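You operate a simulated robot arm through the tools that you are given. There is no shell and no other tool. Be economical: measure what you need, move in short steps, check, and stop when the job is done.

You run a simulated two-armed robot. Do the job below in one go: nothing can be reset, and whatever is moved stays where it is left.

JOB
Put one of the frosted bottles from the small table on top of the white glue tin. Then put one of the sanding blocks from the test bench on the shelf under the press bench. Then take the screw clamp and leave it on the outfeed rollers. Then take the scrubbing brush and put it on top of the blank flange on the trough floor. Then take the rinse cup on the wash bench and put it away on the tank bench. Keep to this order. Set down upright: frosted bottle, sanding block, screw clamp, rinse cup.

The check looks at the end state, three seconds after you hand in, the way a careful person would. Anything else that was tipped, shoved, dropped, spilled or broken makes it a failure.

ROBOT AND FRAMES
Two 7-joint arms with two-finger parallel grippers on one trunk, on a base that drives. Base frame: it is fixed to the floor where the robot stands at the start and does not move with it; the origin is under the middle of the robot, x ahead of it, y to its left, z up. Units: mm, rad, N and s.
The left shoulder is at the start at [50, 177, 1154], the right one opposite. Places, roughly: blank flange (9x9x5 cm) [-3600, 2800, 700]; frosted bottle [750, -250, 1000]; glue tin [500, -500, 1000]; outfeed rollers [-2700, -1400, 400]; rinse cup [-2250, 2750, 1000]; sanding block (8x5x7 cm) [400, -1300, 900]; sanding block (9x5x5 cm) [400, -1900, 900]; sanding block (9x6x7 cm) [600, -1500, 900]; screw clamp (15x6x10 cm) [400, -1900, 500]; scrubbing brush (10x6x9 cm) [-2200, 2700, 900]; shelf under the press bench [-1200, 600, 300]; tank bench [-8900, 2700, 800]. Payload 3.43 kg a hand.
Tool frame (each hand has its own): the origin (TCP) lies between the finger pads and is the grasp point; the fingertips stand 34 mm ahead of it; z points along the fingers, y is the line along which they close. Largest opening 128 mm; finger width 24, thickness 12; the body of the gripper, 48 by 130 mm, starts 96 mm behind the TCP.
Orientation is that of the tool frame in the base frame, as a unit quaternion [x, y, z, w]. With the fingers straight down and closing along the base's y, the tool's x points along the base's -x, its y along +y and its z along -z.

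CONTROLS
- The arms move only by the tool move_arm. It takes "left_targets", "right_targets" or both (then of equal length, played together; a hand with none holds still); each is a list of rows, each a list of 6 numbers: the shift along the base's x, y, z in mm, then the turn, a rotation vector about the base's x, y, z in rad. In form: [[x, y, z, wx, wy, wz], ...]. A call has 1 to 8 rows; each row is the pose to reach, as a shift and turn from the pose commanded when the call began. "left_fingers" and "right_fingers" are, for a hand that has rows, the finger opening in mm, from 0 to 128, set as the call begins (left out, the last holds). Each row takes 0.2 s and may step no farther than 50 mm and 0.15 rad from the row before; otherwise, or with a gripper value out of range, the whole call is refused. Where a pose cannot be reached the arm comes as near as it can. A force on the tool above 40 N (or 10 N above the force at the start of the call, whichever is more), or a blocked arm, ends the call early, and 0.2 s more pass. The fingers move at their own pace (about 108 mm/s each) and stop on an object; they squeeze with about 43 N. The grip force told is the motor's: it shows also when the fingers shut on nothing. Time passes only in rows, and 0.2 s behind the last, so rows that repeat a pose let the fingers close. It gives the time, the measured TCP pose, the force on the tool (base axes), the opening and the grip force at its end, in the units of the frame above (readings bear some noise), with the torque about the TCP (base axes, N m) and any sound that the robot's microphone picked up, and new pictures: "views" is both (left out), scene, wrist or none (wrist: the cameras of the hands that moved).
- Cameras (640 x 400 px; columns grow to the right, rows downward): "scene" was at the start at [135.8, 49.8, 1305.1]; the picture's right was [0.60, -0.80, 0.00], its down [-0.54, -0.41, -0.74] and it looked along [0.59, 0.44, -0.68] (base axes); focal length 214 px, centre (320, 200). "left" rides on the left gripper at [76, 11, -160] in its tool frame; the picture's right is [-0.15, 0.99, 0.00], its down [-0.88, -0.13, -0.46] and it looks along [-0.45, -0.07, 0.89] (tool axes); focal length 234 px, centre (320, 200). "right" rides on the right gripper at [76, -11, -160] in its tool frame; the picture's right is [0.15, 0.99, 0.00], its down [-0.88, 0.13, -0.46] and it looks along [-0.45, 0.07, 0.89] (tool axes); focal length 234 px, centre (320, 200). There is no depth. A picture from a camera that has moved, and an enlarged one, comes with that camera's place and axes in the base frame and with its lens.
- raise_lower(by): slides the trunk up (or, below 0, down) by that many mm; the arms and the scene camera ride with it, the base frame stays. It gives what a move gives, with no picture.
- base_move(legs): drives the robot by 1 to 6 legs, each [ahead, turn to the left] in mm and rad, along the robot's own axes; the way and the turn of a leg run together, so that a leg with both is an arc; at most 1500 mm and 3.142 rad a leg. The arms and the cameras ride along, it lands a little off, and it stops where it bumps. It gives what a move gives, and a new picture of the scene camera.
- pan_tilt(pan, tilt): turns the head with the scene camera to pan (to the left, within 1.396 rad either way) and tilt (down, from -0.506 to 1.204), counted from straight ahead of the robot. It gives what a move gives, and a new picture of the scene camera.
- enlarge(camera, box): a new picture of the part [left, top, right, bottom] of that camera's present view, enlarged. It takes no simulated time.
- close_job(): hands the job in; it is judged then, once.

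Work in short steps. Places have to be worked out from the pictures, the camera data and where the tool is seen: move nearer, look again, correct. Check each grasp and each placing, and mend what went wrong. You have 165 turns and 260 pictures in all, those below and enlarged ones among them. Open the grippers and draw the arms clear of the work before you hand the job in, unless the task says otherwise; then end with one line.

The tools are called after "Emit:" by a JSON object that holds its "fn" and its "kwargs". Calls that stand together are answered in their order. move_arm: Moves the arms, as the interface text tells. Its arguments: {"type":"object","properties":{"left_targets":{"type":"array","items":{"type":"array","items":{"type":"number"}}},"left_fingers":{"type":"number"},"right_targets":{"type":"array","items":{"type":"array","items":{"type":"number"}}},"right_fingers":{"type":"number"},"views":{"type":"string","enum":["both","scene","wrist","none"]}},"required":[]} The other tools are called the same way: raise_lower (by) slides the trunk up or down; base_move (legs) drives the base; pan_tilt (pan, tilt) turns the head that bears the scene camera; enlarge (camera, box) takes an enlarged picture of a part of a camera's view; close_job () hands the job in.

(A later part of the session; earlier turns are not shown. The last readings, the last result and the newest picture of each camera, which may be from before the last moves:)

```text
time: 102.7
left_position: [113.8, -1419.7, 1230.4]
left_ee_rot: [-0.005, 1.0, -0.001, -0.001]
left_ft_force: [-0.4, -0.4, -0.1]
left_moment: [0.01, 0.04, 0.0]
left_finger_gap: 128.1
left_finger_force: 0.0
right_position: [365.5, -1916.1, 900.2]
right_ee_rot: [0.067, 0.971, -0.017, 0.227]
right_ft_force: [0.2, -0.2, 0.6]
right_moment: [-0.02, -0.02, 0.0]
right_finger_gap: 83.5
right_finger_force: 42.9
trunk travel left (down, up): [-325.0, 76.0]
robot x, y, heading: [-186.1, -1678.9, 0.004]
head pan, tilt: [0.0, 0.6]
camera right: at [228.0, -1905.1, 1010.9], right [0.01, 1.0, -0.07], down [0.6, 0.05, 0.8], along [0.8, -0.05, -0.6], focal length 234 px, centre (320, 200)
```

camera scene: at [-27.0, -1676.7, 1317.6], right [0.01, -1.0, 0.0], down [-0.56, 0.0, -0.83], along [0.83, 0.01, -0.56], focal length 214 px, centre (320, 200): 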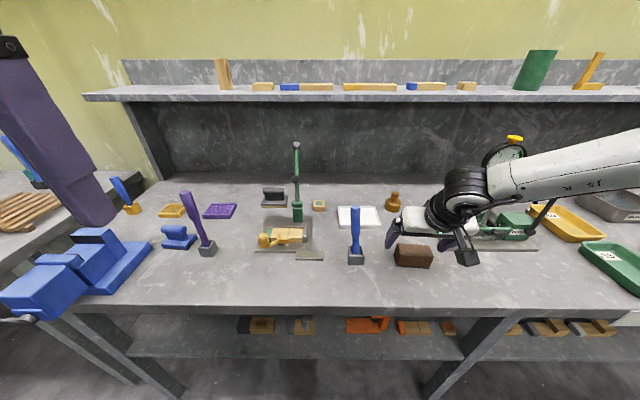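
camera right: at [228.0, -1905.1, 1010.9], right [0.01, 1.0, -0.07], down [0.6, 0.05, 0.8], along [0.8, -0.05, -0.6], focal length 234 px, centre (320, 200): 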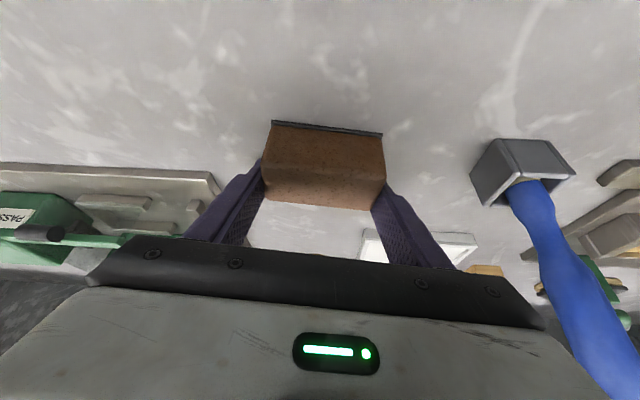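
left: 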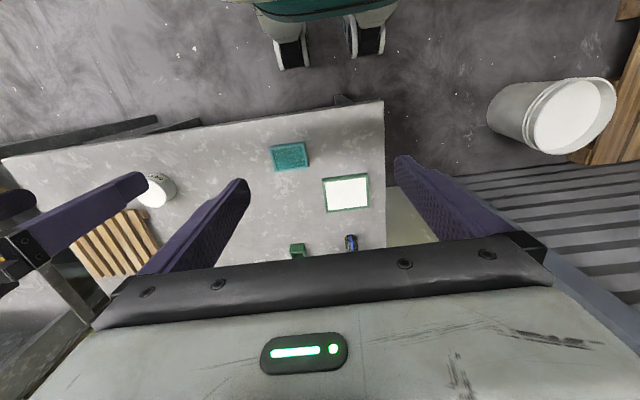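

Gripped (83.5 mm, 43 N). I lift 60 mm, then further, checking that the block stays level.

Emit:
{"fn": "move_arm", "kwargs": {"right_targets": [[0, 0, 20, 0, 0, 0], [0, 0, 50, 0, 0, 0], [-10, 0, 95, 0, 0, 0], [-20, 0, 140, 0, 0, 0], [-20, 0, 170, 0, 0, 0], [-20, 0, 170, 0, 0, 0]], "views": "both"}}

```text
time: 104.1
left_position: [115.0, -1420.2, 1230.1]
left_ee_rot: [-0.004, 1.0, 0.0, -0.002]
left_ft_force: [0.2, -0.2, 0.0]
left_moment: [0.03, 0.03, 0.01]
left_finger_gap: 128.1
left_finger_force: 0.2
right_position: [347.5, -1913.1, 1068.9]
right_ee_rot: [0.068, 0.971, -0.017, 0.227]
right_ft_force: [-0.4, 0.1, -1.0]
right_moment: [-0.02, -0.04, 0.01]
right_finger_gap: 83.4
right_finger_force: 43.7
trunk travel left (down, up): [-325.0, 76.0]
robot x, y, heading: [-185.4, -1674.9, 0.005]
head pan, tilt: [0.0, 0.6]
camera scene: at [-26.8, -1677.5, 1317.5], right [0.01, -1.0, 0.0], down [-0.57, 0.0, -0.82], along [0.82, 0.01, -0.57], focal length 214 px, centre (320, 200)
camera right: at [209.5, -1904.7, 1179.9], right [0.01, 1.0, -0.07], down [0.6, 0.05, 0.8], along [0.8, -0.05, -0.6], focal length 234 px, centre (320, 200)
```

scene: 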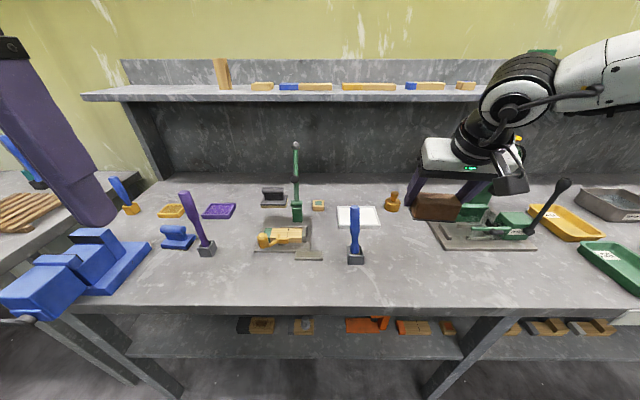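
right: 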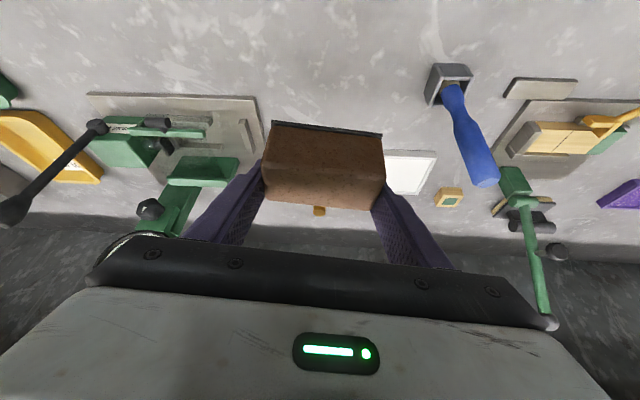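

Block is held level and clear. I back off, turn, and drive along x≈-335 to in front of the press bench, facing -x.

Emit:
{"fn": "base_move", "kwargs": {"legs": [[-150, 0], [0, 1.5658], [1400, 0], [155, 0], [0, 1.5708]]}}

Emit:
{"fn": "pan_tilt", "kwargs": {"pan": -0.2, "tilt": 0.75}}

```text
time: 120.7
left_position: [-589.9, -346.7, 1229.2]
left_ee_rot: [1.0, -0.016, 0.001, 0.0]
left_ft_force: [-0.5, -0.8, -0.2]
left_moment: [0.02, 0.01, -0.01]
left_finger_gap: 128.0
left_finger_force: 0.1
right_position: [-803.5, 155.8, 1067.7]
right_ee_rot: [0.969, -0.087, -0.228, -0.022]
right_ft_force: [0.1, 0.0, -0.8]
right_moment: [-0.01, 0.04, -0.03]
right_finger_gap: 83.2
right_finger_force: 42.8
trunk travel left (down, up): [-325.0, 76.0]
robot x, y, heading: [-280.6, -101.0, 3.107]
head pan, tilt: [0.0, 0.6]
camera scene: at [-440.5, -96.3, 1317.5], right [0.03, 1.0, 0.0], down [0.56, -0.02, -0.83], along [-0.82, 0.03, -0.56], focal length 214 px, centre (320, 200)
```

scene: 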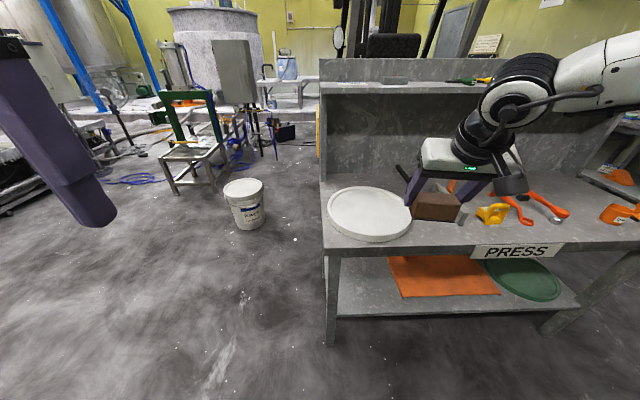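

```text
time: 121.4
left_position: [-590.3, -346.6, 1230.3]
left_ee_rot: [1.0, -0.015, 0.001, 0.0]
left_ft_force: [1.4, -0.2, -0.3]
left_moment: [0.0, 0.0, 0.0]
left_finger_gap: 128.1
left_finger_force: 0.2
right_position: [-803.6, 155.3, 1069.1]
right_ee_rot: [0.97, -0.087, -0.227, -0.022]
right_ft_force: [0.4, 0.2, -0.1]
right_moment: [-0.03, 0.01, -0.02]
right_finger_gap: 83.1
right_finger_force: 43.1
trunk travel left (down, up): [-325.0, 76.0]
robot x, y, heading: [-284.8, -102.6, 3.111]
head pan, tilt: [-0.201, 0.75]
camera scene: at [-432.8, -79.9, 1304.7], right [0.23, 0.97, 0.0], down [0.66, -0.16, -0.73], along [-0.71, 0.17, -0.68], focal length 214 px, centre (320, 200)
```

scene: 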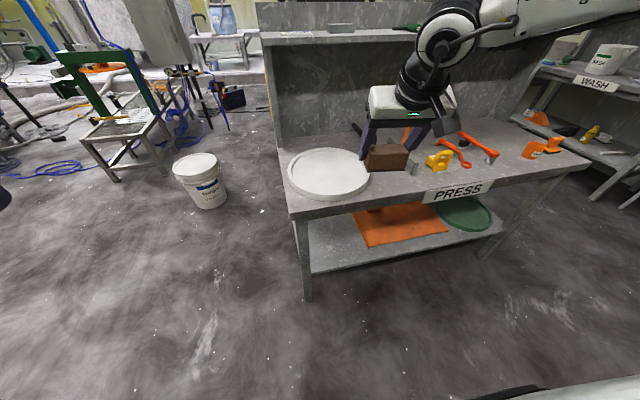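

Bench front x≈-957, shelf z≈325–340, free part y≈20…320. I lower the trunk fully here in the open, with the hand still in front of the bench.

Emit:
{"fn": "raise_lower", "kwargs": {"by": -325}}

Emit:
{"fn": "move_arm", "kwargs": {"right_targets": [[0, 0, -45, 0, 0, 0], [0, 0, -90, 0, 0, 0], [0, 0, -135, 0, 0, 0], [0, 0, -180, 0, 0, 0], [0, 0, -225, 0, 0, 0], [0, 0, -270, 0, 0, 0], [0, 0, -305, 0, 0, 0], [0, 0, -305, 0, 0, 0]]}}

```text
time: 124.6
left_position: [-590.2, -348.3, 904.5]
left_ee_rot: [1.0, -0.016, 0.0, -0.001]
left_ft_force: [-0.5, 0.2, 0.0]
left_moment: [-0.03, 0.02, 0.01]
left_finger_gap: 127.8
left_finger_force: 0.1
right_position: [-803.9, 154.9, 743.2]
right_ee_rot: [0.97, -0.087, -0.227, -0.022]
right_ft_force: [0.6, -0.7, -1.0]
right_moment: [-0.02, 0.01, -0.01]
right_finger_gap: 83.0
right_finger_force: 43.4
trunk travel left (down, up): [0.0, 401.0]
robot x, y, heading: [-284.1, -99.6, 3.103]
head pan, tilt: [-0.201, 0.75]
```

```text
time: 126.4
left_position: [-589.2, -347.4, 904.9]
left_ee_rot: [1.0, -0.016, 0.002, 0.0]
left_ft_force: [-0.1, 0.0, -0.2]
left_moment: [0.0, 0.01, 0.02]
left_finger_gap: 128.2
left_finger_force: 0.1
right_position: [-789.9, 177.8, 478.1]
right_ee_rot: [0.97, -0.087, -0.228, -0.021]
right_ft_force: [0.1, 0.3, -0.4]
right_moment: [-0.01, 0.01, -0.02]
right_finger_gap: 83.0
right_finger_force: 43.2
right hand out of reach, approached as far as the arm can: row 6, 7, 8
trunk travel left (down, up): [0.0, 401.0]
robot x, y, heading: [-280.5, -99.5, 3.111]
head pan, tilt: [-0.201, 0.75]
camera scene: at [-432.8, -79.9, 979.6], right [0.23, 0.97, 0.0], down [0.66, -0.16, -0.73], along [-0.71, 0.17, -0.68], focal length 214 px, centre (320, 200)
camera right: at [-650.8, 163.6, 589.1], right [-0.05, -1.0, -0.07], down [-0.6, -0.02, 0.8], along [-0.8, 0.08, -0.6], focal length 234 px, centre (320, 200)
```

scene: 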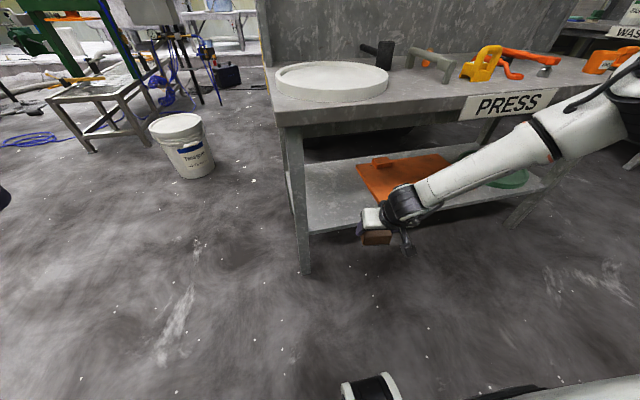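
right: 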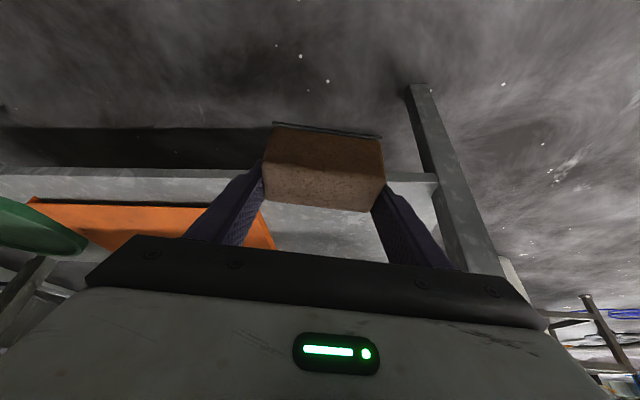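

The hand stopped at z=478, ~107 mm above what is needed. I try going down with the hand drawn in towards the robot.

Emit:
{"fn": "move_arm", "kwargs": {"right_targets": [[30, 0, -20, 0, 0, 0], [60, 0, -50, 0, 0, 0], [60, 0, -80, 0, 0, 0], [60, 0, -105, 0, 0, 0], [60, 0, -105, 0, 0, 0]], "views": "scene"}}

```text
time: 127.6
left_position: [-590.4, -347.6, 905.3]
left_ee_rot: [1.0, -0.016, 0.001, -0.001]
left_ft_force: [0.1, -0.7, -0.6]
left_moment: [-0.03, 0.02, -0.02]
left_finger_gap: 127.9
left_finger_force: 0.0
right_position: [-715.8, 204.9, 436.6]
right_ee_rot: [0.97, -0.088, -0.226, -0.021]
right_ft_force: [-0.3, -0.2, -0.1]
right_moment: [-0.02, 0.01, 0.01]
right_finger_gap: 82.8
right_finger_force: 43.4
right hand out of reach, approached as far as the arm can: row 1, 2, 3, 4, 5
trunk travel left (down, up): [0.0, 401.0]
robot x, y, heading: [-284.0, -100.2, 3.11]
head pan, tilt: [-0.201, 0.75]
camera scene: at [-432.8, -79.9, 979.6], right [0.23, 0.97, 0.0], down [0.66, -0.16, -0.73], along [-0.71, 0.17, -0.68], focal length 214 px, centre (320, 200)
```

scene: 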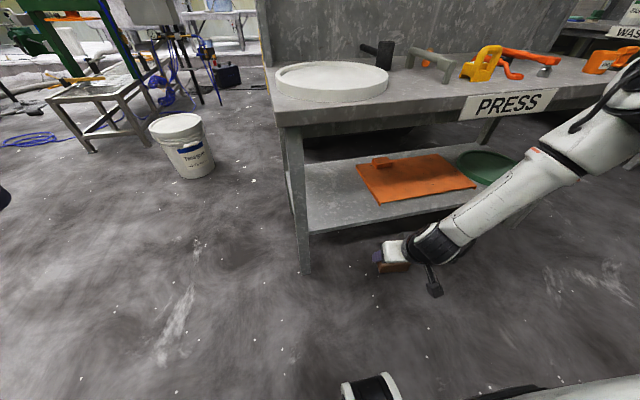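

Yaw of the block doesn't matter, and the forearm comes from the right, so I turn the tool left (+0.6 rad about z) to relieve the wrist, and lower further.

Emit:
{"fn": "move_arm", "kwargs": {"right_targets": [[0, 0, 0, 0, 0, 0.12], [0, 0, 0, 0, 0, 0.24], [0, 0, 0, 0, 0, 0.36], [0, 0, 0, 0, 0, 0.48], [0, 0, 0, 0, 0, 0.6], [0, 0, -40, 0, 0, 0.6], [0, 0, -65, 0, 0, 0.6], [0, 0, -65, 0, 0, 0.6]], "views": "scene"}}

```text
time: 129.4
left_position: [-591.4, -347.9, 904.7]
left_ee_rot: [1.0, -0.015, 0.001, 0.0]
left_ft_force: [-0.3, 0.5, 0.6]
left_moment: [0.01, -0.01, 0.02]
left_finger_gap: 128.0
left_finger_force: 0.1
right_position: [-712.8, 216.8, 421.8]
right_ee_rot: [0.952, 0.203, -0.222, 0.046]
right_ft_force: [-0.4, -0.5, -0.8]
right_moment: [-0.01, -0.01, 0.01]
right_finger_gap: 83.2
right_finger_force: 43.4
right hand out of reach, approached as far as the arm can: row 6, 7, 8
trunk travel left (down, up): [0.0, 401.0]
robot x, y, heading: [-280.0, -101.7, 3.106]
head pan, tilt: [-0.201, 0.75]
camera scene: at [-432.8, -79.9, 979.6], right [0.23, 0.97, 0.0], down [0.66, -0.16, -0.73], along [-0.71, 0.17, -0.68], focal length 214 px, centre (320, 200)
```

scene: 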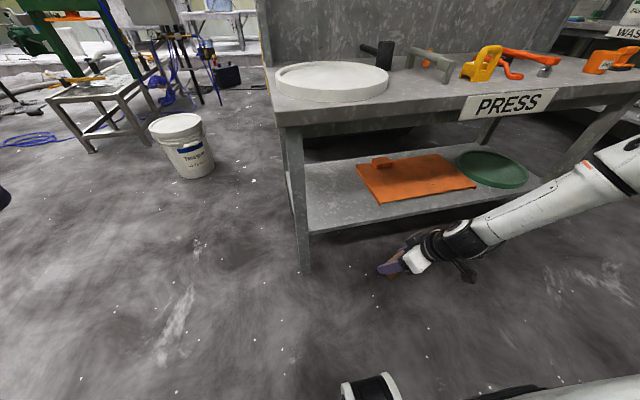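

The arm is simply stretched out: the hand must be closer to the shoulder line. I bring it in to rel ≈(400,-185) and then down to z≈380.

Emit:
{"fn": "move_arm", "kwargs": {"right_targets": [[10, -45, 0, 0, 0, 0], [20, -90, 0, 0, 0, 0], [30, -135, 0, 0, 0, 0], [30, -135, -20, 0, 0, 0], [30, -135, -42, 0, 0, 0], [30, -135, -42, 0, 0, 0]], "views": "scene"}}

```text
time: 130.8
left_position: [-590.5, -347.7, 905.0]
left_ee_rot: [1.0, -0.015, 0.001, 0.0]
left_ft_force: [0.6, -0.1, 0.5]
left_moment: [0.01, -0.02, 0.02]
left_finger_gap: 128.1
left_finger_force: 0.0
right_position: [-674.8, 117.5, 447.2]
right_ee_rot: [0.952, 0.203, -0.223, 0.047]
right_ft_force: [0.1, 0.0, 0.3]
right_moment: [0.02, -0.01, 0.01]
right_finger_gap: 83.3
right_finger_force: 42.9
right hand out of reach, approached as far as the arm can: row 1, 2, 3, 4, 5, 6
trunk travel left (down, up): [0.0, 401.0]
robot x, y, heading: [-281.1, -102.2, 3.11]
head pan, tilt: [-0.201, 0.75]
camera scene: at [-432.8, -79.9, 979.6], right [0.23, 0.97, 0.0], down [0.66, -0.16, -0.73], along [-0.71, 0.17, -0.68], focal length 214 px, centre (320, 200)
```

scene: 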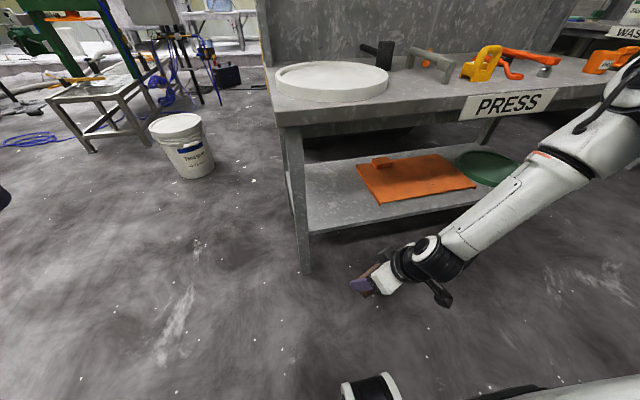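

Inward made it worse, outward better (a joint limit, not stretch). I move outward to the right side and down.

Emit:
{"fn": "move_arm", "kwargs": {"right_targets": [[0, 45, 0, 0, 0, 0], [0, 90, 0, 0, 0, 0], [0, 135, -20, 0, 0, 0], [0, 170, -40, 0, 0, 0], [0, 205, -60, 0, 0, 0], [0, 230, -80, 0, 0, 0], [0, 230, -80, 0, 0, 0]], "views": "scene"}}

```text
time: 132.4
left_position: [-589.8, -347.6, 903.7]
left_ee_rot: [1.0, -0.015, 0.001, 0.0]
left_ft_force: [-0.3, 0.4, -0.5]
left_moment: [0.0, -0.01, 0.02]
left_finger_gap: 128.0
left_finger_force: 0.1
right_position: [-674.8, 350.7, 385.0]
right_ee_rot: [0.952, 0.203, -0.224, 0.045]
right_ft_force: [0.0, 0.0, -0.5]
right_moment: [-0.01, 0.02, -0.01]
right_finger_gap: 83.3
right_finger_force: 42.8
right hand out of reach, approached as far as the arm can: row 6, 7
trunk travel left (down, up): [0.0, 401.0]
robot x, y, heading: [-283.9, -102.9, 3.105]
head pan, tilt: [-0.201, 0.75]
camera scene: at [-432.7, -79.8, 979.6], right [0.23, 0.97, 0.0], down [0.66, -0.16, -0.73], along [-0.71, 0.17, -0.68], focal length 214 px, centre (320, 200)
```

scene: 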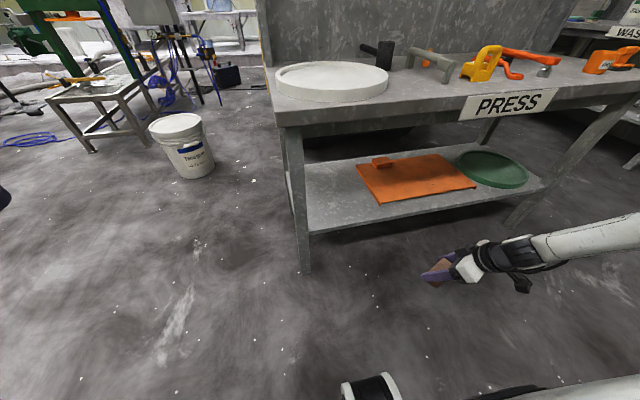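

Good: z=385 reached at rel (391,-455). I test a bit further: more yaw, outward, and down to ≈355, to be sure the shelf height is attainable.

Emit:
{"fn": "move_arm", "kwargs": {"right_targets": [[15, 20, 0, 0, 0, 0.1], [30, 40, 0, 0, 0, 0.2], [30, 40, -15, 0, 0, 0.2], [30, 40, -30, 0, 0, 0.2], [30, 40, -30, 0, 0, 0.2]], "views": "none"}}

```text
time: 133.6
left_position: [-589.0, -347.4, 904.5]
left_ee_rot: [1.0, -0.016, 0.0, 0.001]
left_ft_force: [-1.3, -0.2, 0.3]
left_moment: [0.01, 0.01, 0.0]
left_finger_gap: 127.9
left_finger_force: 0.0
right_position: [-640.8, 389.0, 372.7]
right_ee_rot: [0.927, 0.296, -0.218, 0.067]
right_ft_force: [-0.7, 0.0, -0.4]
right_moment: [-0.02, -0.03, -0.01]
right_finger_gap: 83.0
right_finger_force: 42.7
right hand out of reach, approached as far as the arm can: row 3, 4, 5
trunk travel left (down, up): [0.0, 401.0]
robot x, y, heading: [-284.7, -99.8, 3.105]
head pan, tilt: [-0.201, 0.75]
```

z=373 reached (block underside ≈332). I enlarge the shelf's front corner to fix the shelf height.

Emit:
{"fn": "enlarge", "kwargs": {"camera": "scene", "box": [270, 140, 430, 280]}}

```text
2.86 times, centred on (350, 210) of scene
camera zoom: at [-432.8, -79.9, 979.6], right [0.23, 0.97, 0.0], down [0.66, -0.16, -0.73], along [-0.71, 0.17, -0.68], focal length 613 px, centre (234, 171)
```

zoom: 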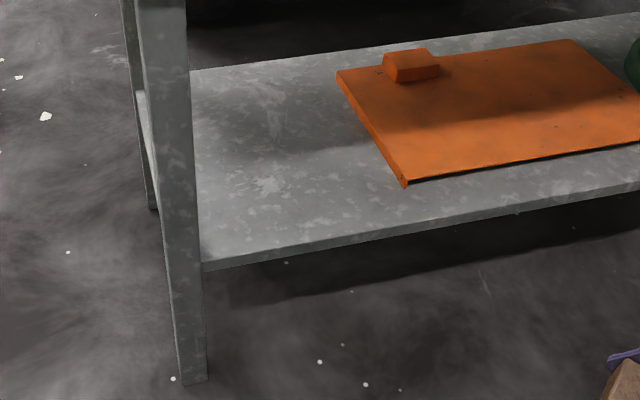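

Shelf top ≈320, leg occupies y -45…-4, orange sheet starts at y≈333. I need about 10 mm more depth, so I test a little more outward yaw.

Emit:
{"fn": "move_arm", "kwargs": {"right_targets": [[10, 25, 0, 0, 0, 0.1], [20, 50, 0, 0, 0, 0.2], [20, 50, -15, 0, 0, 0.2], [20, 50, -30, 0, 0, 0.2], [20, 50, -30, 0, 0, 0.2]], "views": "both"}}

```text
time: 134.8
left_position: [-589.5, -346.8, 903.9]
left_ee_rot: [1.0, -0.015, 0.001, 0.0]
left_ft_force: [0.4, 0.0, -0.7]
left_moment: [0.0, -0.02, 0.01]
left_finger_gap: 128.0
left_finger_force: 0.0
right_position: [-598.1, 428.5, 369.3]
right_ee_rot: [0.893, 0.387, -0.21, 0.09]
right_ft_force: [0.6, 0.8, 0.3]
right_moment: [-0.01, 0.0, -0.02]
right_finger_gap: 83.0
right_finger_force: 43.7
right hand out of reach, approached as far as the arm can: row 1, 2, 3, 4, 5
trunk travel left (down, up): [0.0, 401.0]
robot x, y, heading: [-281.6, -101.7, 3.104]
head pan, tilt: [-0.201, 0.75]
camera scene: at [-432.7, -79.8, 979.7], right [0.23, 0.97, 0.0], down [0.66, -0.16, -0.73], along [-0.71, 0.17, -0.68], focal length 214 px, centre (320, 200)
camera right: at [-510.9, 538.9, 480.4], right [0.81, -0.58, -0.07], down [-0.3, -0.52, 0.8], along [-0.5, -0.63, -0.6], focal length 234 px, centre (320, 200)
```

scene: 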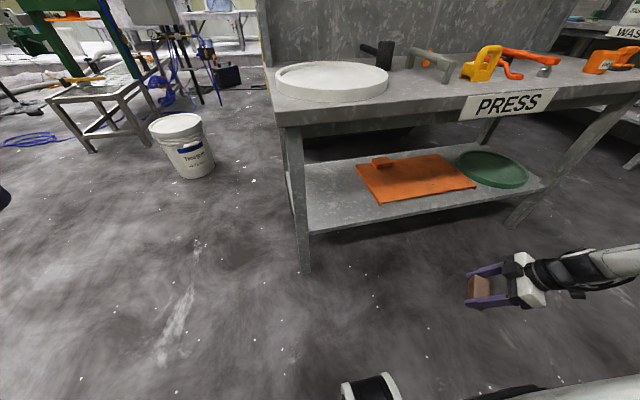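
right: 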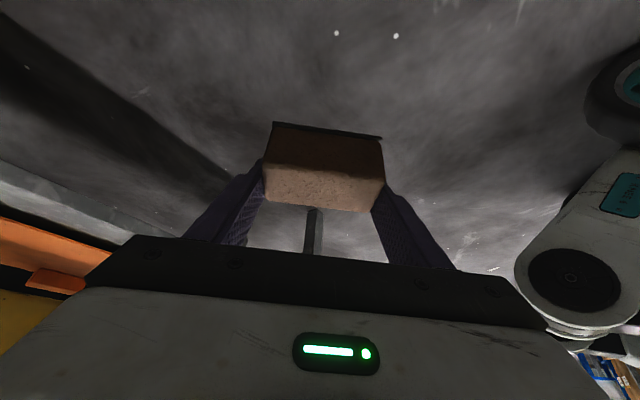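

I go back to the previous yaw and try drawing the hand 25 mm nearer to the robot, to see whether it gets lower.

Emit:
{"fn": "move_arm", "kwargs": {"right_targets": [[0, -15, 0, 0, 0, -0.1], [0, -35, 0, 0, 0, -0.2], [0, -35, -15, 0, 0, -0.2], [0, -35, -25, 0, 0, -0.2], [0, -35, -25, 0, 0, -0.2]], "views": "none"}}

```text
time: 136.0
left_position: [-590.4, -348.3, 905.4]
left_ee_rot: [1.0, -0.016, 0.0, 0.0]
left_ft_force: [-0.1, 0.5, 0.8]
left_moment: [0.02, -0.03, 0.03]
left_finger_gap: 128.0
left_finger_force: 0.0
right_position: [-596.9, 395.4, 354.8]
right_ee_rot: [0.928, 0.296, -0.218, 0.068]
right_ft_force: [0.4, 0.1, -0.6]
right_moment: [-0.01, -0.02, 0.0]
right_finger_gap: 83.0
right_finger_force: 42.6
right hand out of reach, approached as far as the arm can: row 4, 5
trunk travel left (down, up): [0.0, 401.0]
robot x, y, heading: [-280.2, -101.9, 3.106]
head pan, tilt: [-0.201, 0.75]
```

z=355 is reachable at rel (334,-485). I raise the hand to z≈405 and reposition the base to y≈-335 facing -x, so that the block enters the shelf at y≈150.

Emit:
{"fn": "move_arm", "kwargs": {"right_targets": [[0, 0, 25, 0, 0, 0], [0, 0, 50, 0, 0, 0], [0, 0, 50, 0, 0, 0]], "views": "none"}}

Emit:
{"fn": "base_move", "kwargs": {"legs": [[-150, 0], [0, 1.606], [228, 0], [0, -1.5708]]}}

```text
time: 136.8
left_position: [-588.9, -349.3, 904.5]
left_ee_rot: [1.0, -0.015, 0.001, 0.0]
left_ft_force: [-1.1, 0.2, 0.0]
left_moment: [0.01, -0.04, 0.0]
left_finger_gap: 127.9
left_finger_force: 0.1
right_position: [-597.8, 396.0, 406.5]
right_ee_rot: [0.928, 0.297, -0.217, 0.067]
right_ft_force: [-1.0, 0.2, -0.8]
right_moment: [-0.01, 0.0, -0.03]
right_finger_gap: 83.0
right_finger_force: 42.6
trunk travel left (down, up): [0.0, 401.0]
robot x, y, heading: [-280.5, -100.6, 3.109]
head pan, tilt: [-0.201, 0.75]
```

```text
time: 145.0
left_position: [-30.5, -719.0, 905.0]
left_ee_rot: [0.845, 0.536, 0.001, 0.0]
left_ft_force: [-0.3, -0.1, -0.4]
left_moment: [0.01, -0.03, 0.0]
left_finger_gap: 128.1
left_finger_force: 0.1
right_position: [-714.5, -428.6, 404.9]
right_ee_rot: [0.613, 0.757, -0.144, 0.176]
right_ft_force: [0.3, 0.2, -0.9]
right_moment: [-0.04, 0.0, 0.0]
right_finger_gap: 82.9
right_finger_force: 43.1
trunk travel left (down, up): [0.0, 401.0]
robot x, y, heading: [-131.8, -338.0, -2.021]
head pan, tilt: [-0.201, 0.75]
stopped in leg 4: the robot was blocked; the commanded pose is now the measured one
camera scene: at [-213.7, -468.0, 979.7], right [-0.8, 0.6, 0.0], down [0.41, 0.54, -0.73], along [-0.44, -0.58, -0.68], focal length 214 px, centre (320, 200)
```

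scene: 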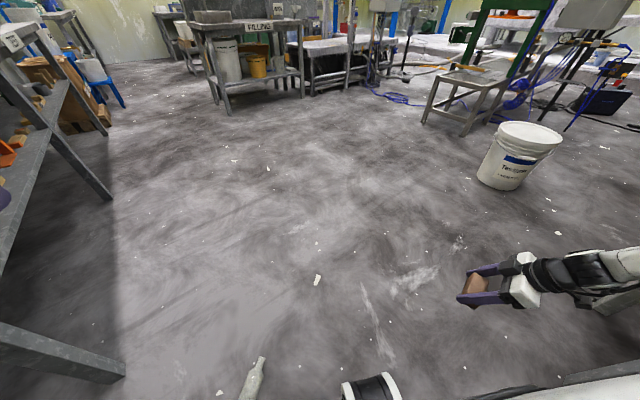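

The turn was blocked, and a bottle lies on the floor: the lowered left arm has probably swept across the small table. I stop and look around before moving anything.

Emit:
{"fn": "enlarge", "kwargs": {"camera": "scene", "box": [180, 320, 340, 400]}}

Emit:
{"fn": "pan_tilt", "kwargs": {"pan": 1.39, "tilt": 0.6}}

```text
4.00 times, centred on (260, 360) of scene
camera zoom: at [-213.7, -468.0, 979.7], right [-0.8, 0.6, 0.0], down [0.41, 0.54, -0.73], along [-0.44, -0.58, -0.68], focal length 858 px, centre (560, -440)
```

zoom: 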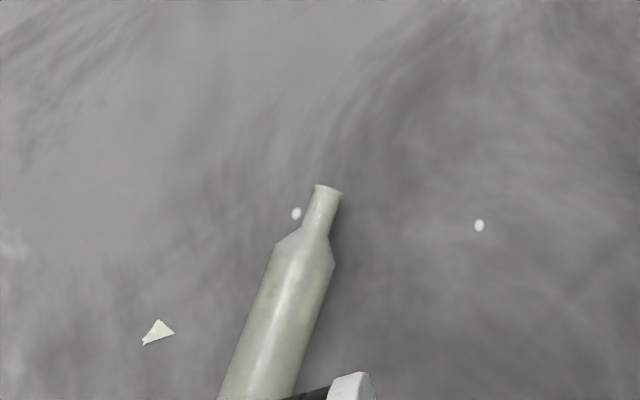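

```text
time: 146.6
left_position: [-31.4, -718.7, 904.5]
left_ee_rot: [0.844, 0.536, 0.0, 0.0]
left_ft_force: [-0.3, 0.3, 0.3]
left_moment: [0.01, -0.05, -0.01]
left_finger_gap: 127.9
left_finger_force: 0.0
right_position: [-714.0, -430.6, 404.9]
right_ee_rot: [0.613, 0.756, -0.145, 0.177]
right_ft_force: [0.3, 0.0, -1.2]
right_moment: [0.02, -0.02, 0.01]
right_finger_gap: 82.8
right_finger_force: 43.0
trunk travel left (down, up): [0.0, 401.0]
robot x, y, heading: [-133.4, -335.4, -2.019]
head pan, tilt: [1.389, 0.6]
camera scene: at [-92.3, -453.6, 992.5], right [-0.59, -0.81, 0.0], down [-0.46, 0.33, -0.83], along [0.67, -0.48, -0.56], focal length 214 px, centre (320, 200)
```

scene: 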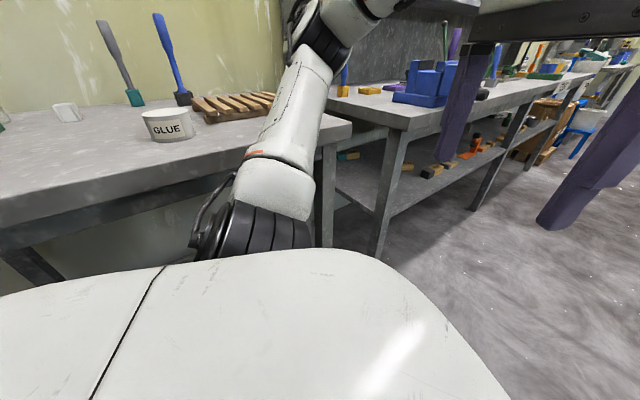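

The bottle was swept off the tin by the low left elbow and lies whole on the floor against a caster. First I raise the trunk again so the arms are above everything, then look at it closely.

Emit:
{"fn": "raise_lower", "kwargs": {"by": 325}}

Emit:
{"fn": "pan_tilt", "kwargs": {"pan": 0.6, "tilt": 1.15}}

```text
time: 149.8
left_position: [-31.7, -719.3, 1230.4]
left_ee_rot: [0.845, 0.534, 0.0, -0.001]
left_ft_force: [0.4, -1.3, 0.0]
left_moment: [0.01, -0.04, 0.01]
left_finger_gap: 127.9
left_finger_force: 0.0
right_position: [-714.4, -430.1, 730.1]
right_ee_rot: [0.613, 0.757, -0.145, 0.176]
right_ft_force: [-0.2, 0.1, -0.6]
right_moment: [-0.01, -0.01, -0.01]
right_finger_gap: 83.1
right_finger_force: 43.3
trunk travel left (down, up): [-325.0, 76.0]
robot x, y, heading: [-131.5, -338.8, -2.014]
head pan, tilt: [1.389, 0.6]
```

```text
time: 151.0
left_position: [-30.4, -718.2, 1230.0]
left_ee_rot: [0.845, 0.535, 0.001, -0.001]
left_ft_force: [0.6, 0.1, 0.1]
left_moment: [-0.03, 0.01, 0.01]
left_finger_gap: 128.0
left_finger_force: 0.2
right_position: [-714.0, -429.8, 730.7]
right_ee_rot: [0.613, 0.756, -0.145, 0.176]
right_ft_force: [0.1, -0.7, -1.0]
right_moment: [0.0, 0.0, 0.01]
right_finger_gap: 83.0
right_finger_force: 43.2
trunk travel left (down, up): [-325.0, 76.0]
robot x, y, heading: [-134.1, -339.6, -2.015]
head pan, tilt: [0.6, 1.15]
camera scene: at [-154.6, -460.7, 1275.8], right [-0.99, -0.16, 0.0], down [-0.14, 0.9, -0.41], along [0.06, -0.4, -0.91], focal length 214 px, centre (320, 200)
```

scene: 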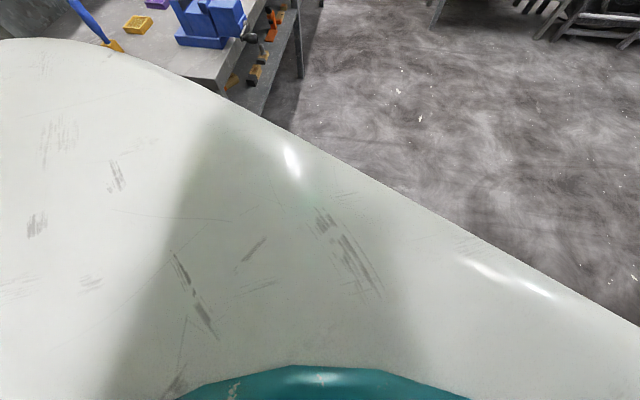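

The shoulder blocks that view; I look straight ahead and down instead.

Emit:
{"fn": "pan_tilt", "kwargs": {"pan": 0.15, "tilt": 1.1}}

```text
time: 151.9
left_position: [-30.4, -719.4, 1230.2]
left_ee_rot: [0.845, 0.535, 0.0, 0.0]
left_ft_force: [0.4, -0.5, 0.2]
left_moment: [-0.05, 0.02, -0.02]
left_finger_gap: 128.0
left_finger_force: 0.2
right_position: [-714.2, -428.6, 730.5]
right_ee_rot: [0.613, 0.756, -0.145, 0.176]
right_ft_force: [0.3, 0.2, -0.5]
right_moment: [0.01, 0.01, -0.01]
right_finger_gap: 82.8
right_finger_force: 42.9
trunk travel left (down, up): [-325.0, 76.0]
robot x, y, heading: [-133.6, -334.5, -2.016]
head pan, tilt: [0.15, 1.1]
camera scene: at [-182.1, -462.3, 1278.9], right [-0.96, 0.29, 0.0], down [0.26, 0.85, -0.45], along [-0.13, -0.43, -0.89], focal length 214 px, centre (320, 200)
```

scene: 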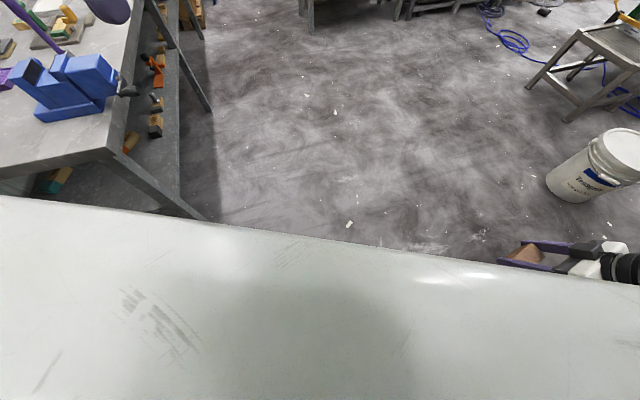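

The robot's body hides the spot. I back up 220 mm, away from the bottle, to see it.

Emit:
{"fn": "base_move", "kwargs": {"legs": [[-220, 0]]}}

Emit:
{"fn": "pan_tilt", "kwargs": {"pan": 0.1, "tilt": 0.95}}

```text
time: 153.6
left_position: [63.3, -519.1, 1230.7]
left_ee_rot: [0.845, 0.534, 0.0, 0.0]
left_ft_force: [0.5, -0.5, 0.3]
left_moment: [-0.02, 0.02, -0.03]
left_finger_gap: 127.7
left_finger_force: 0.0
right_position: [-619.3, -229.2, 731.2]
right_ee_rot: [0.613, 0.756, -0.145, 0.177]
right_ft_force: [-1.2, 0.0, -1.2]
right_moment: [0.03, 0.0, 0.0]
right_finger_gap: 83.3
right_finger_force: 42.9
trunk travel left (down, up): [-325.0, 76.0]
robot x, y, heading: [-37.9, -140.3, -2.017]
head pan, tilt: [0.15, 1.1]
camera scene: at [-87.2, -262.8, 1279.0], right [-0.96, 0.29, 0.0], down [0.26, 0.85, -0.45], along [-0.13, -0.43, -0.89], focal length 214 px, centre (320, 200)
```

scene: 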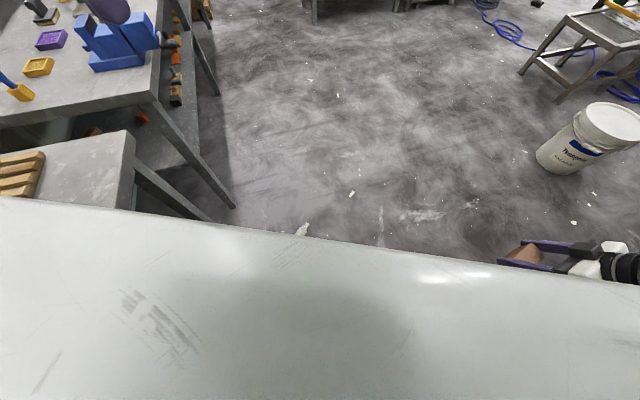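

```text
time: 154.3
left_position: [62.6, -521.4, 1229.7]
left_ee_rot: [0.845, 0.534, 0.001, -0.001]
left_ft_force: [0.4, -0.8, 0.2]
left_moment: [-0.02, 0.01, -0.01]
left_finger_gap: 128.1
left_finger_force: 0.0
right_position: [-619.6, -230.1, 730.6]
right_ee_rot: [0.613, 0.756, -0.145, 0.177]
right_ft_force: [-0.2, -0.7, -0.9]
right_moment: [0.02, 0.02, -0.01]
right_finger_gap: 83.1
right_finger_force: 42.4
trunk travel left (down, up): [-325.0, 76.0]
robot x, y, heading: [-38.6, -138.4, -2.012]
head pan, tilt: [0.099, 0.949]
camera scene: at [-93.8, -271.4, 1289.1], right [-0.94, 0.34, 0.0], down [0.28, 0.77, -0.58], along [-0.2, -0.55, -0.81], focal length 214 px, centre (320, 200)
```

scene: 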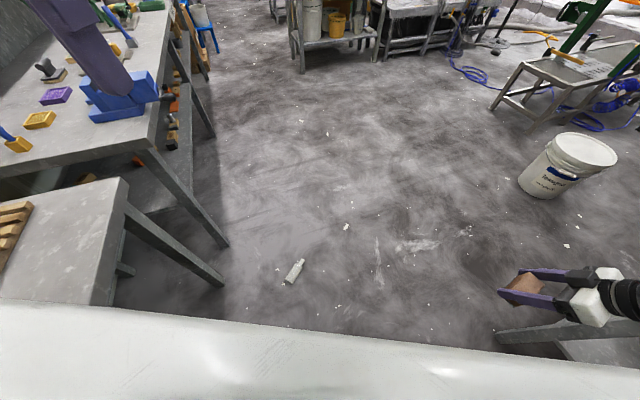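

The bottle lies at ≈(-90,-693), apparently whole. Since the left hand is free, I'll try to fetch it from the floor: I turn so that the left arm's elbow stays clear of both tables, with the arms still high.

Emit:
{"fn": "base_move", "kwargs": {"legs": [[0, -0.55]]}}

Emit:
{"fn": "pan_tilt", "kwargs": {"pan": 0.7, "tilt": 0.85}}

```text
time: 156.2
left_position: [-148.3, -518.2, 1230.0]
left_ee_rot: [0.958, 0.288, 0.0, -0.001]
left_ft_force: [0.1, 0.7, -0.2]
left_moment: [0.01, -0.01, 0.0]
left_finger_gap: 128.1
left_finger_force: 0.1
right_position: [-583.4, 81.7, 730.1]
right_ee_rot: [0.793, 0.564, -0.187, 0.131]
right_ft_force: [0.2, 0.1, -0.9]
right_moment: [-0.02, 0.01, -0.01]
right_finger_gap: 83.1
right_finger_force: 43.0
trunk travel left (down, up): [-325.0, 76.0]
robot x, y, heading: [-34.9, -140.6, -2.561]
head pan, tilt: [0.099, 0.949]
camera scene: at [-154.0, -223.9, 1289.1], right [-0.63, 0.78, 0.0], down [0.63, 0.51, -0.58], along [-0.45, -0.37, -0.81], focal length 214 px, centre (320, 200)
```

scene: 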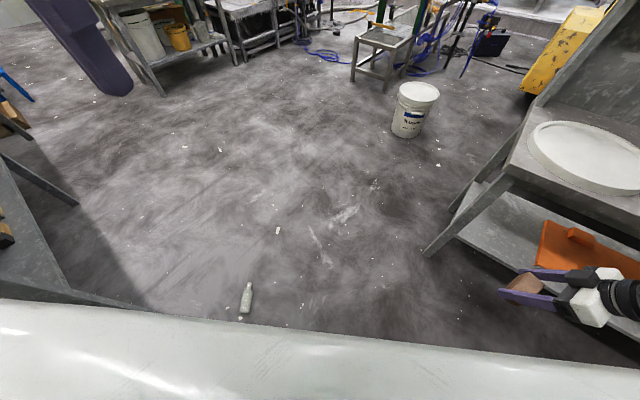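

```text
time: 157.2
left_position: [-148.0, -518.0, 1229.1]
left_ee_rot: [0.958, 0.288, 0.001, 0.0]
left_ft_force: [-0.4, 0.6, -0.1]
left_moment: [0.01, -0.01, 0.0]
left_finger_gap: 128.2
left_finger_force: 0.2
right_position: [-583.0, 82.2, 730.6]
right_ee_rot: [0.794, 0.565, -0.186, 0.13]
right_ft_force: [0.6, -0.3, -0.5]
right_moment: [0.0, 0.01, 0.01]
right_finger_gap: 83.3
right_finger_force: 43.7
trunk travel left (down, up): [-325.0, 76.0]
robot x, y, heading: [-38.2, -139.9, -2.556]
head pan, tilt: [0.7, 0.85]
camera scene: at [-119.7, -253.3, 1296.6], right [-0.96, 0.28, 0.0], down [0.21, 0.72, -0.66], along [-0.19, -0.63, -0.75], focal length 214 px, centre (320, 200)
```

scene: 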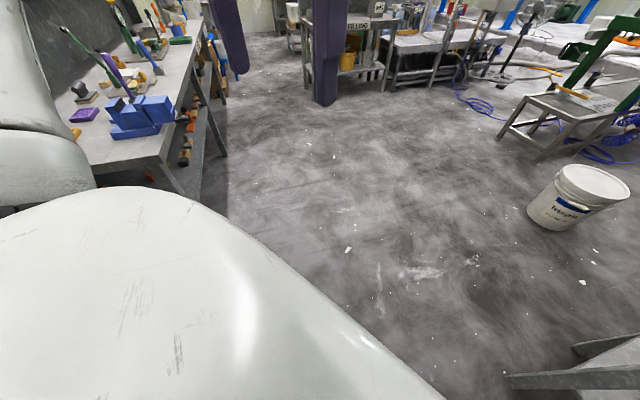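

The bottle axis runs about along the robot's heading, so the default tool yaw fits. I lower the trunk fully (left arm is beside, not over, the table).

Emit:
{"fn": "raise_lower", "kwargs": {"by": -325}}

Emit:
{"fn": "move_arm", "kwargs": {"left_targets": [[0, -40, -20, 0, 0, 0], [0, -80, -50, 0, 0, 0], [10, -120, -80, 0, 0, 0], [20, -150, -115, 0, 0, 0], [30, -170, -155, 0, 0, 0], [30, -170, -200, 0, 0, 0], [30, -170, -245, 0, 0, 0], [30, -170, -290, 0, 0, 0]], "views": "both"}}

```text
time: 160.4
left_position: [-148.2, -517.9, 904.4]
left_ee_rot: [0.958, 0.288, 0.001, 0.0]
left_ft_force: [0.1, 0.1, -1.0]
left_moment: [0.0, 0.03, -0.01]
left_finger_gap: 127.9
left_finger_force: 0.0
right_position: [-583.7, 83.0, 404.9]
right_ee_rot: [0.793, 0.565, -0.187, 0.131]
right_ft_force: [0.0, 0.0, -0.6]
right_moment: [0.0, -0.01, -0.02]
right_finger_gap: 83.0
right_finger_force: 43.2
trunk travel left (down, up): [0.0, 401.0]
robot x, y, heading: [-35.9, -138.7, -2.558]
head pan, tilt: [0.7, 0.85]
```

```text
refused: row 3 steps farther than a row can; nothing moved
```

One row was slightly too long; resend.

Emit:
{"fn": "move_arm", "kwargs": {"left_targets": [[0, -40, -20, 0, 0, 0], [0, -80, -45, 0, 0, 0], [10, -118, -70, 0, 0, 0], [20, -150, -100, 0, 0, 0], [30, -170, -140, 0, 0, 0], [30, -170, -188, 0, 0, 0], [30, -170, -236, 0, 0, 0], [30, -170, -284, 0, 0, 0]], "views": "both"}}

```text
time: 162.2
left_position: [-119.6, -687.8, 621.7]
left_ee_rot: [0.958, 0.288, 0.0, -0.001]
left_ft_force: [0.1, 0.6, -1.1]
left_moment: [-0.01, 0.02, 0.01]
left_finger_gap: 128.3
left_finger_force: 0.1
right_position: [-583.4, 82.8, 404.9]
right_ee_rot: [0.793, 0.565, -0.186, 0.131]
right_ft_force: [0.2, 0.1, -0.5]
right_moment: [-0.01, 0.02, -0.01]
right_finger_gap: 83.2
right_finger_force: 42.8
trunk travel left (down, up): [0.0, 401.0]
robot x, y, heading: [-39.9, -139.0, -2.562]
head pan, tilt: [0.7, 0.85]
camera scene: at [-119.6, -253.2, 971.7], right [-0.96, 0.28, 0.0], down [0.21, 0.72, -0.66], along [-0.19, -0.63, -0.75], focal length 214 px, centre (320, 200)
camera left: at [-48.3, -655.5, 781.3], right [0.42, -0.91, 0.0], down [-0.81, -0.38, 0.46], along [-0.41, -0.19, -0.89], focal length 234 px, centre (320, 200)
```

scene: 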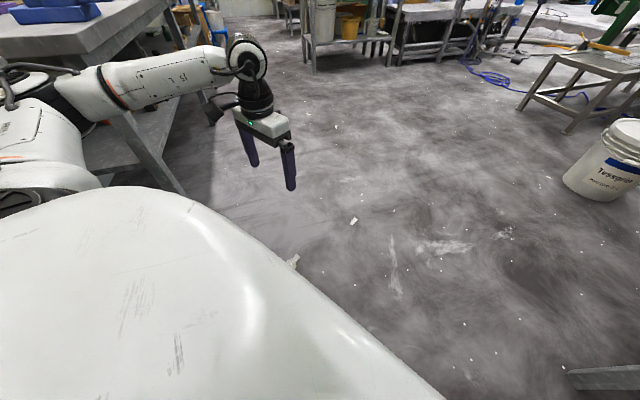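
left: 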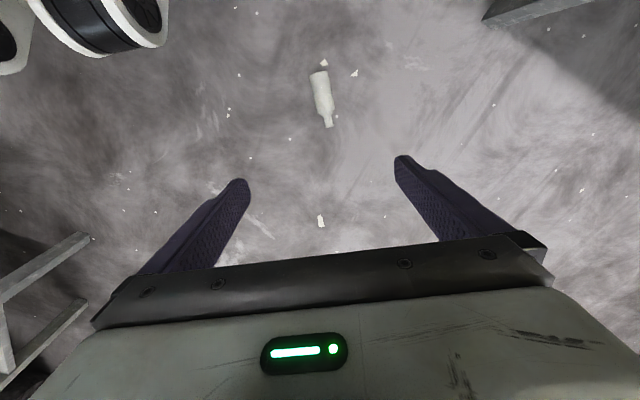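

The wrist view shows the bottle whole at ≈(-83,-677). I centre and continue straight down to test how low the hand gets.

Emit:
{"fn": "move_arm", "kwargs": {"left_targets": [[18, 5, -40, 0, 0, 0], [36, 11, -80, 0, 0, 0], [36, 11, -128, 0, 0, 0], [36, 11, -176, 0, 0, 0], [36, 11, -224, 0, 0, 0], [36, 11, -272, 0, 0, 0], [36, 11, -320, 0, 0, 0], [36, 11, -368, 0, 0, 0]], "views": "both"}}

```text
time: 164.0
left_position: [-85.1, -677.2, 255.0]
left_ee_rot: [0.958, 0.288, 0.0, -0.001]
left_ft_force: [-0.6, 0.1, -0.7]
left_moment: [0.0, -0.01, -0.02]
left_finger_gap: 128.0
left_finger_force: 0.1
right_position: [-583.1, 83.1, 405.8]
right_ee_rot: [0.794, 0.564, -0.187, 0.131]
right_ft_force: [-0.1, 0.1, -0.2]
right_moment: [-0.01, -0.01, 0.02]
right_finger_gap: 82.9
right_finger_force: 42.3
trunk travel left (down, up): [0.0, 401.0]
robot x, y, heading: [-36.9, -139.4, -2.557]
head pan, tilt: [0.7, 0.85]
camera scene: at [-119.6, -253.2, 971.7], right [-0.96, 0.28, 0.0], down [0.21, 0.72, -0.66], along [-0.19, -0.63, -0.75], focal length 214 px, centre (320, 200)
camera left: at [-14.1, -644.8, 413.7], right [0.42, -0.91, 0.0], down [-0.81, -0.38, 0.46], along [-0.41, -0.19, -0.89], focal length 234 px, centre (320, 200)
```

scene: 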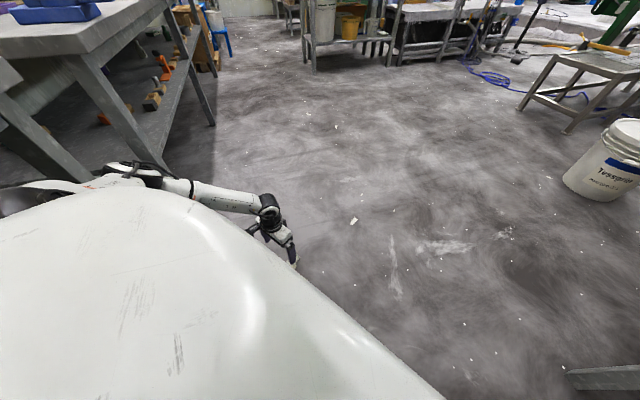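
left: 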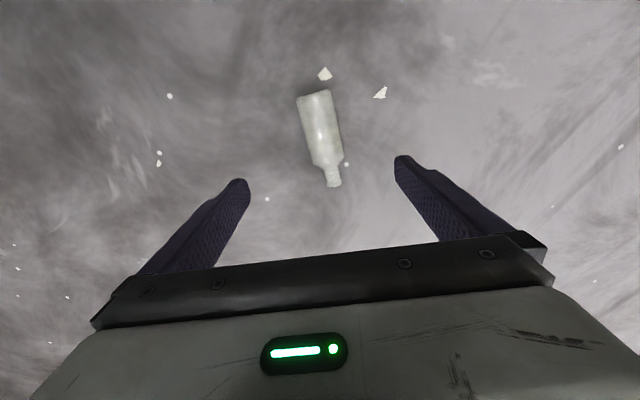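

z=255 reached easily, so the floor looks attainable. Bottle centre confirmed at (-82,-678). I narrow to 90 mm and continue down to z≈80.

Emit:
{"fn": "move_arm", "kwargs": {"left_targets": [[3, 0, -45, 0, 0, 0], [3, 0, -90, 0, 0, 0], [3, 0, -135, 0, 0, 0], [3, 0, -170, 0, 0, 0], [3, 0, -170, 0, 0, 0]], "left_fingers": 100, "views": "wrist"}}

```text
time: 165.2
left_position: [-70.7, -663.7, 101.8]
left_ee_rot: [0.957, 0.291, 0.001, 0.0]
left_ft_force: [1.3, 0.5, -1.3]
left_moment: [-0.02, 0.19, 0.02]
left_finger_gap: 99.9
left_finger_force: 0.0
left hand out of reach, approached as far as the arm can: row 3, 4, 5
right_position: [-582.3, 82.5, 405.6]
right_ee_rot: [0.793, 0.565, -0.187, 0.13]
right_ft_force: [-0.6, 0.2, 0.4]
right_moment: [0.04, 0.0, -0.03]
right_finger_gap: 83.0
right_finger_force: 42.5
trunk travel left (down, up): [0.0, 401.0]
robot x, y, heading: [-42.4, -137.2, -2.56]
head pan, tilt: [0.7, 0.85]
camera left: at [-0.6, -630.6, 262.2], right [0.43, -0.9, 0.0], down [-0.81, -0.38, 0.45], along [-0.41, -0.2, -0.89], focal length 234 px, centre (320, 200)
```

left: 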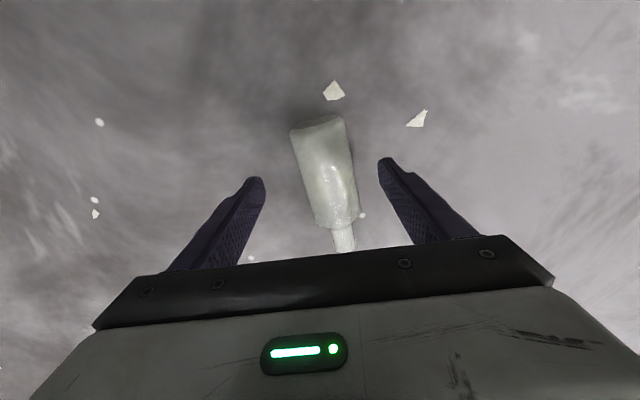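

The arm is stretched to its limit at z≈102, so I must stand closer, with the bottle about (200,290) from the axis. I first lift the left hand and raise the trunk so the elbows pass above everything.

Emit:
{"fn": "move_arm", "kwargs": {"left_targets": [[0, 0, 48, 0, 0, 0], [0, 0, 96, 0, 0, 0], [0, 0, 144, 0, 0, 0], [0, 0, 192, 0, 0, 0], [0, 0, 240, 0, 0, 0], [0, 0, 288, 0, 0, 0], [0, 0, 336, 0, 0, 0], [0, 0, 384, 0, 0, 0]], "views": "none"}}

Emit:
{"fn": "raise_lower", "kwargs": {"by": 325}}

Emit:
{"fn": "move_arm", "kwargs": {"left_targets": [[0, 0, 48, 0, 0, 0], [0, 0, 96, 0, 0, 0], [0, 0, 144, 0, 0, 0], [0, 0, 192, 0, 0, 0], [0, 0, 240, 0, 0, 0], [0, 0, 288, 0, 0, 0], [0, 0, 336, 0, 0, 0], [0, 0, 384, 0, 0, 0]], "views": "scene"}}

```text
time: 167.0
left_position: [-76.6, -665.4, 487.2]
left_ee_rot: [0.958, 0.288, 0.001, 0.0]
left_ft_force: [-0.1, -0.5, 0.3]
left_moment: [0.03, 0.01, 0.01]
left_finger_gap: 99.7
left_finger_force: 0.0
right_position: [-582.8, 82.8, 406.2]
right_ee_rot: [0.794, 0.564, -0.187, 0.13]
right_ft_force: [0.0, -0.3, -1.2]
right_moment: [-0.01, 0.0, 0.04]
right_finger_gap: 82.8
right_finger_force: 42.9
trunk travel left (down, up): [0.0, 401.0]
robot x, y, heading: [-38.2, -140.3, -2.557]
head pan, tilt: [0.7, 0.85]
```

```text
time: 170.2
left_position: [-75.9, -664.8, 811.1]
left_ee_rot: [0.958, 0.288, 0.001, 0.0]
left_ft_force: [0.1, 0.5, -0.4]
left_moment: [-0.02, 0.02, 0.02]
left_finger_gap: 100.0
left_finger_force: 0.0
right_position: [-582.8, 84.0, 731.0]
right_ee_rot: [0.793, 0.564, -0.187, 0.13]
right_ft_force: [-0.2, 0.4, -1.2]
right_moment: [-0.02, -0.01, 0.02]
right_finger_gap: 83.0
right_finger_force: 42.7
trunk travel left (down, up): [-325.0, 76.0]
robot x, y, heading: [-38.9, -139.1, -2.555]
head pan, tilt: [0.7, 0.85]
```

```text
time: 172.2
left_position: [-105.9, -654.9, 1072.8]
left_ee_rot: [0.946, 0.251, 0.191, -0.074]
left_ft_force: [-0.1, 0.5, -0.7]
left_moment: [-0.04, -0.01, 0.01]
left_finger_gap: 100.0
left_finger_force: 0.1
left hand out of reach, approached as far as the arm can: row 5, 6, 8
right_position: [-582.7, 82.5, 731.0]
right_ee_rot: [0.793, 0.565, -0.186, 0.131]
right_ft_force: [-0.2, 0.0, -0.6]
right_moment: [0.0, 0.01, -0.02]
right_finger_gap: 83.0
right_finger_force: 43.1
trunk travel left (down, up): [-325.0, 76.0]
robot x, y, heading: [-38.4, -138.2, -2.56]
head pan, tilt: [0.7, 0.85]
stopped in row 8 (left hand): the arm was blocked; the commanded pose is now the measured one
camera scene: at [-119.3, -253.6, 1296.7], right [-0.96, 0.28, 0.0], down [0.21, 0.72, -0.66], along [-0.19, -0.63, -0.75], focal length 214 px, centre (320, 200)
```

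scene: 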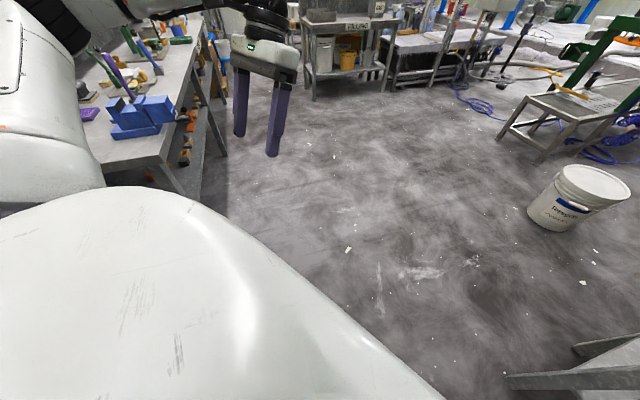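

The left hand reached its upper limit and tilted. I bring it in and down a bit while restoring the straight-down orientation.

Emit:
{"fn": "move_arm", "kwargs": {"left_targets": [[5, 15, -35, -0.08, 0.1, 0.02], [10, 30, -70, -0.16, 0.21, 0.04], [15, 45, -100, -0.254, 0.326, 0.064], [20, 60, -100, -0.254, 0.326, 0.064], [20, 60, -100, -0.254, 0.326, 0.064]], "views": "none"}}

```text
refused: row 3 steps farther than a row can; nothing moved
```

Row 3's turn was over 0.15 rad; resend in four smaller turns.

Emit:
{"fn": "move_arm", "kwargs": {"left_targets": [[5, 15, -35, -0.064, 0.082, 0.016], [10, 30, -70, -0.128, 0.163, 0.032], [15, 45, -100, -0.19, 0.245, 0.048], [20, 60, -100, -0.254, 0.326, 0.064], [20, 60, -100, -0.254, 0.326, 0.064]], "views": "none"}}

```text
time: 173.4
left_position: [-87.5, -595.0, 973.9]
left_ee_rot: [0.958, 0.288, -0.001, 0.001]
left_ft_force: [0.4, -0.1, -0.6]
left_moment: [0.02, 0.01, 0.0]
left_finger_gap: 100.0
left_finger_force: 0.0
right_position: [-583.9, 82.6, 730.5]
right_ee_rot: [0.794, 0.564, -0.186, 0.13]
right_ft_force: [0.3, 0.4, -1.3]
right_moment: [0.0, -0.03, -0.03]
right_finger_gap: 83.1
right_finger_force: 43.2
trunk travel left (down, up): [-325.0, 76.0]
robot x, y, heading: [-41.1, -136.3, -2.561]
head pan, tilt: [0.7, 0.85]
```

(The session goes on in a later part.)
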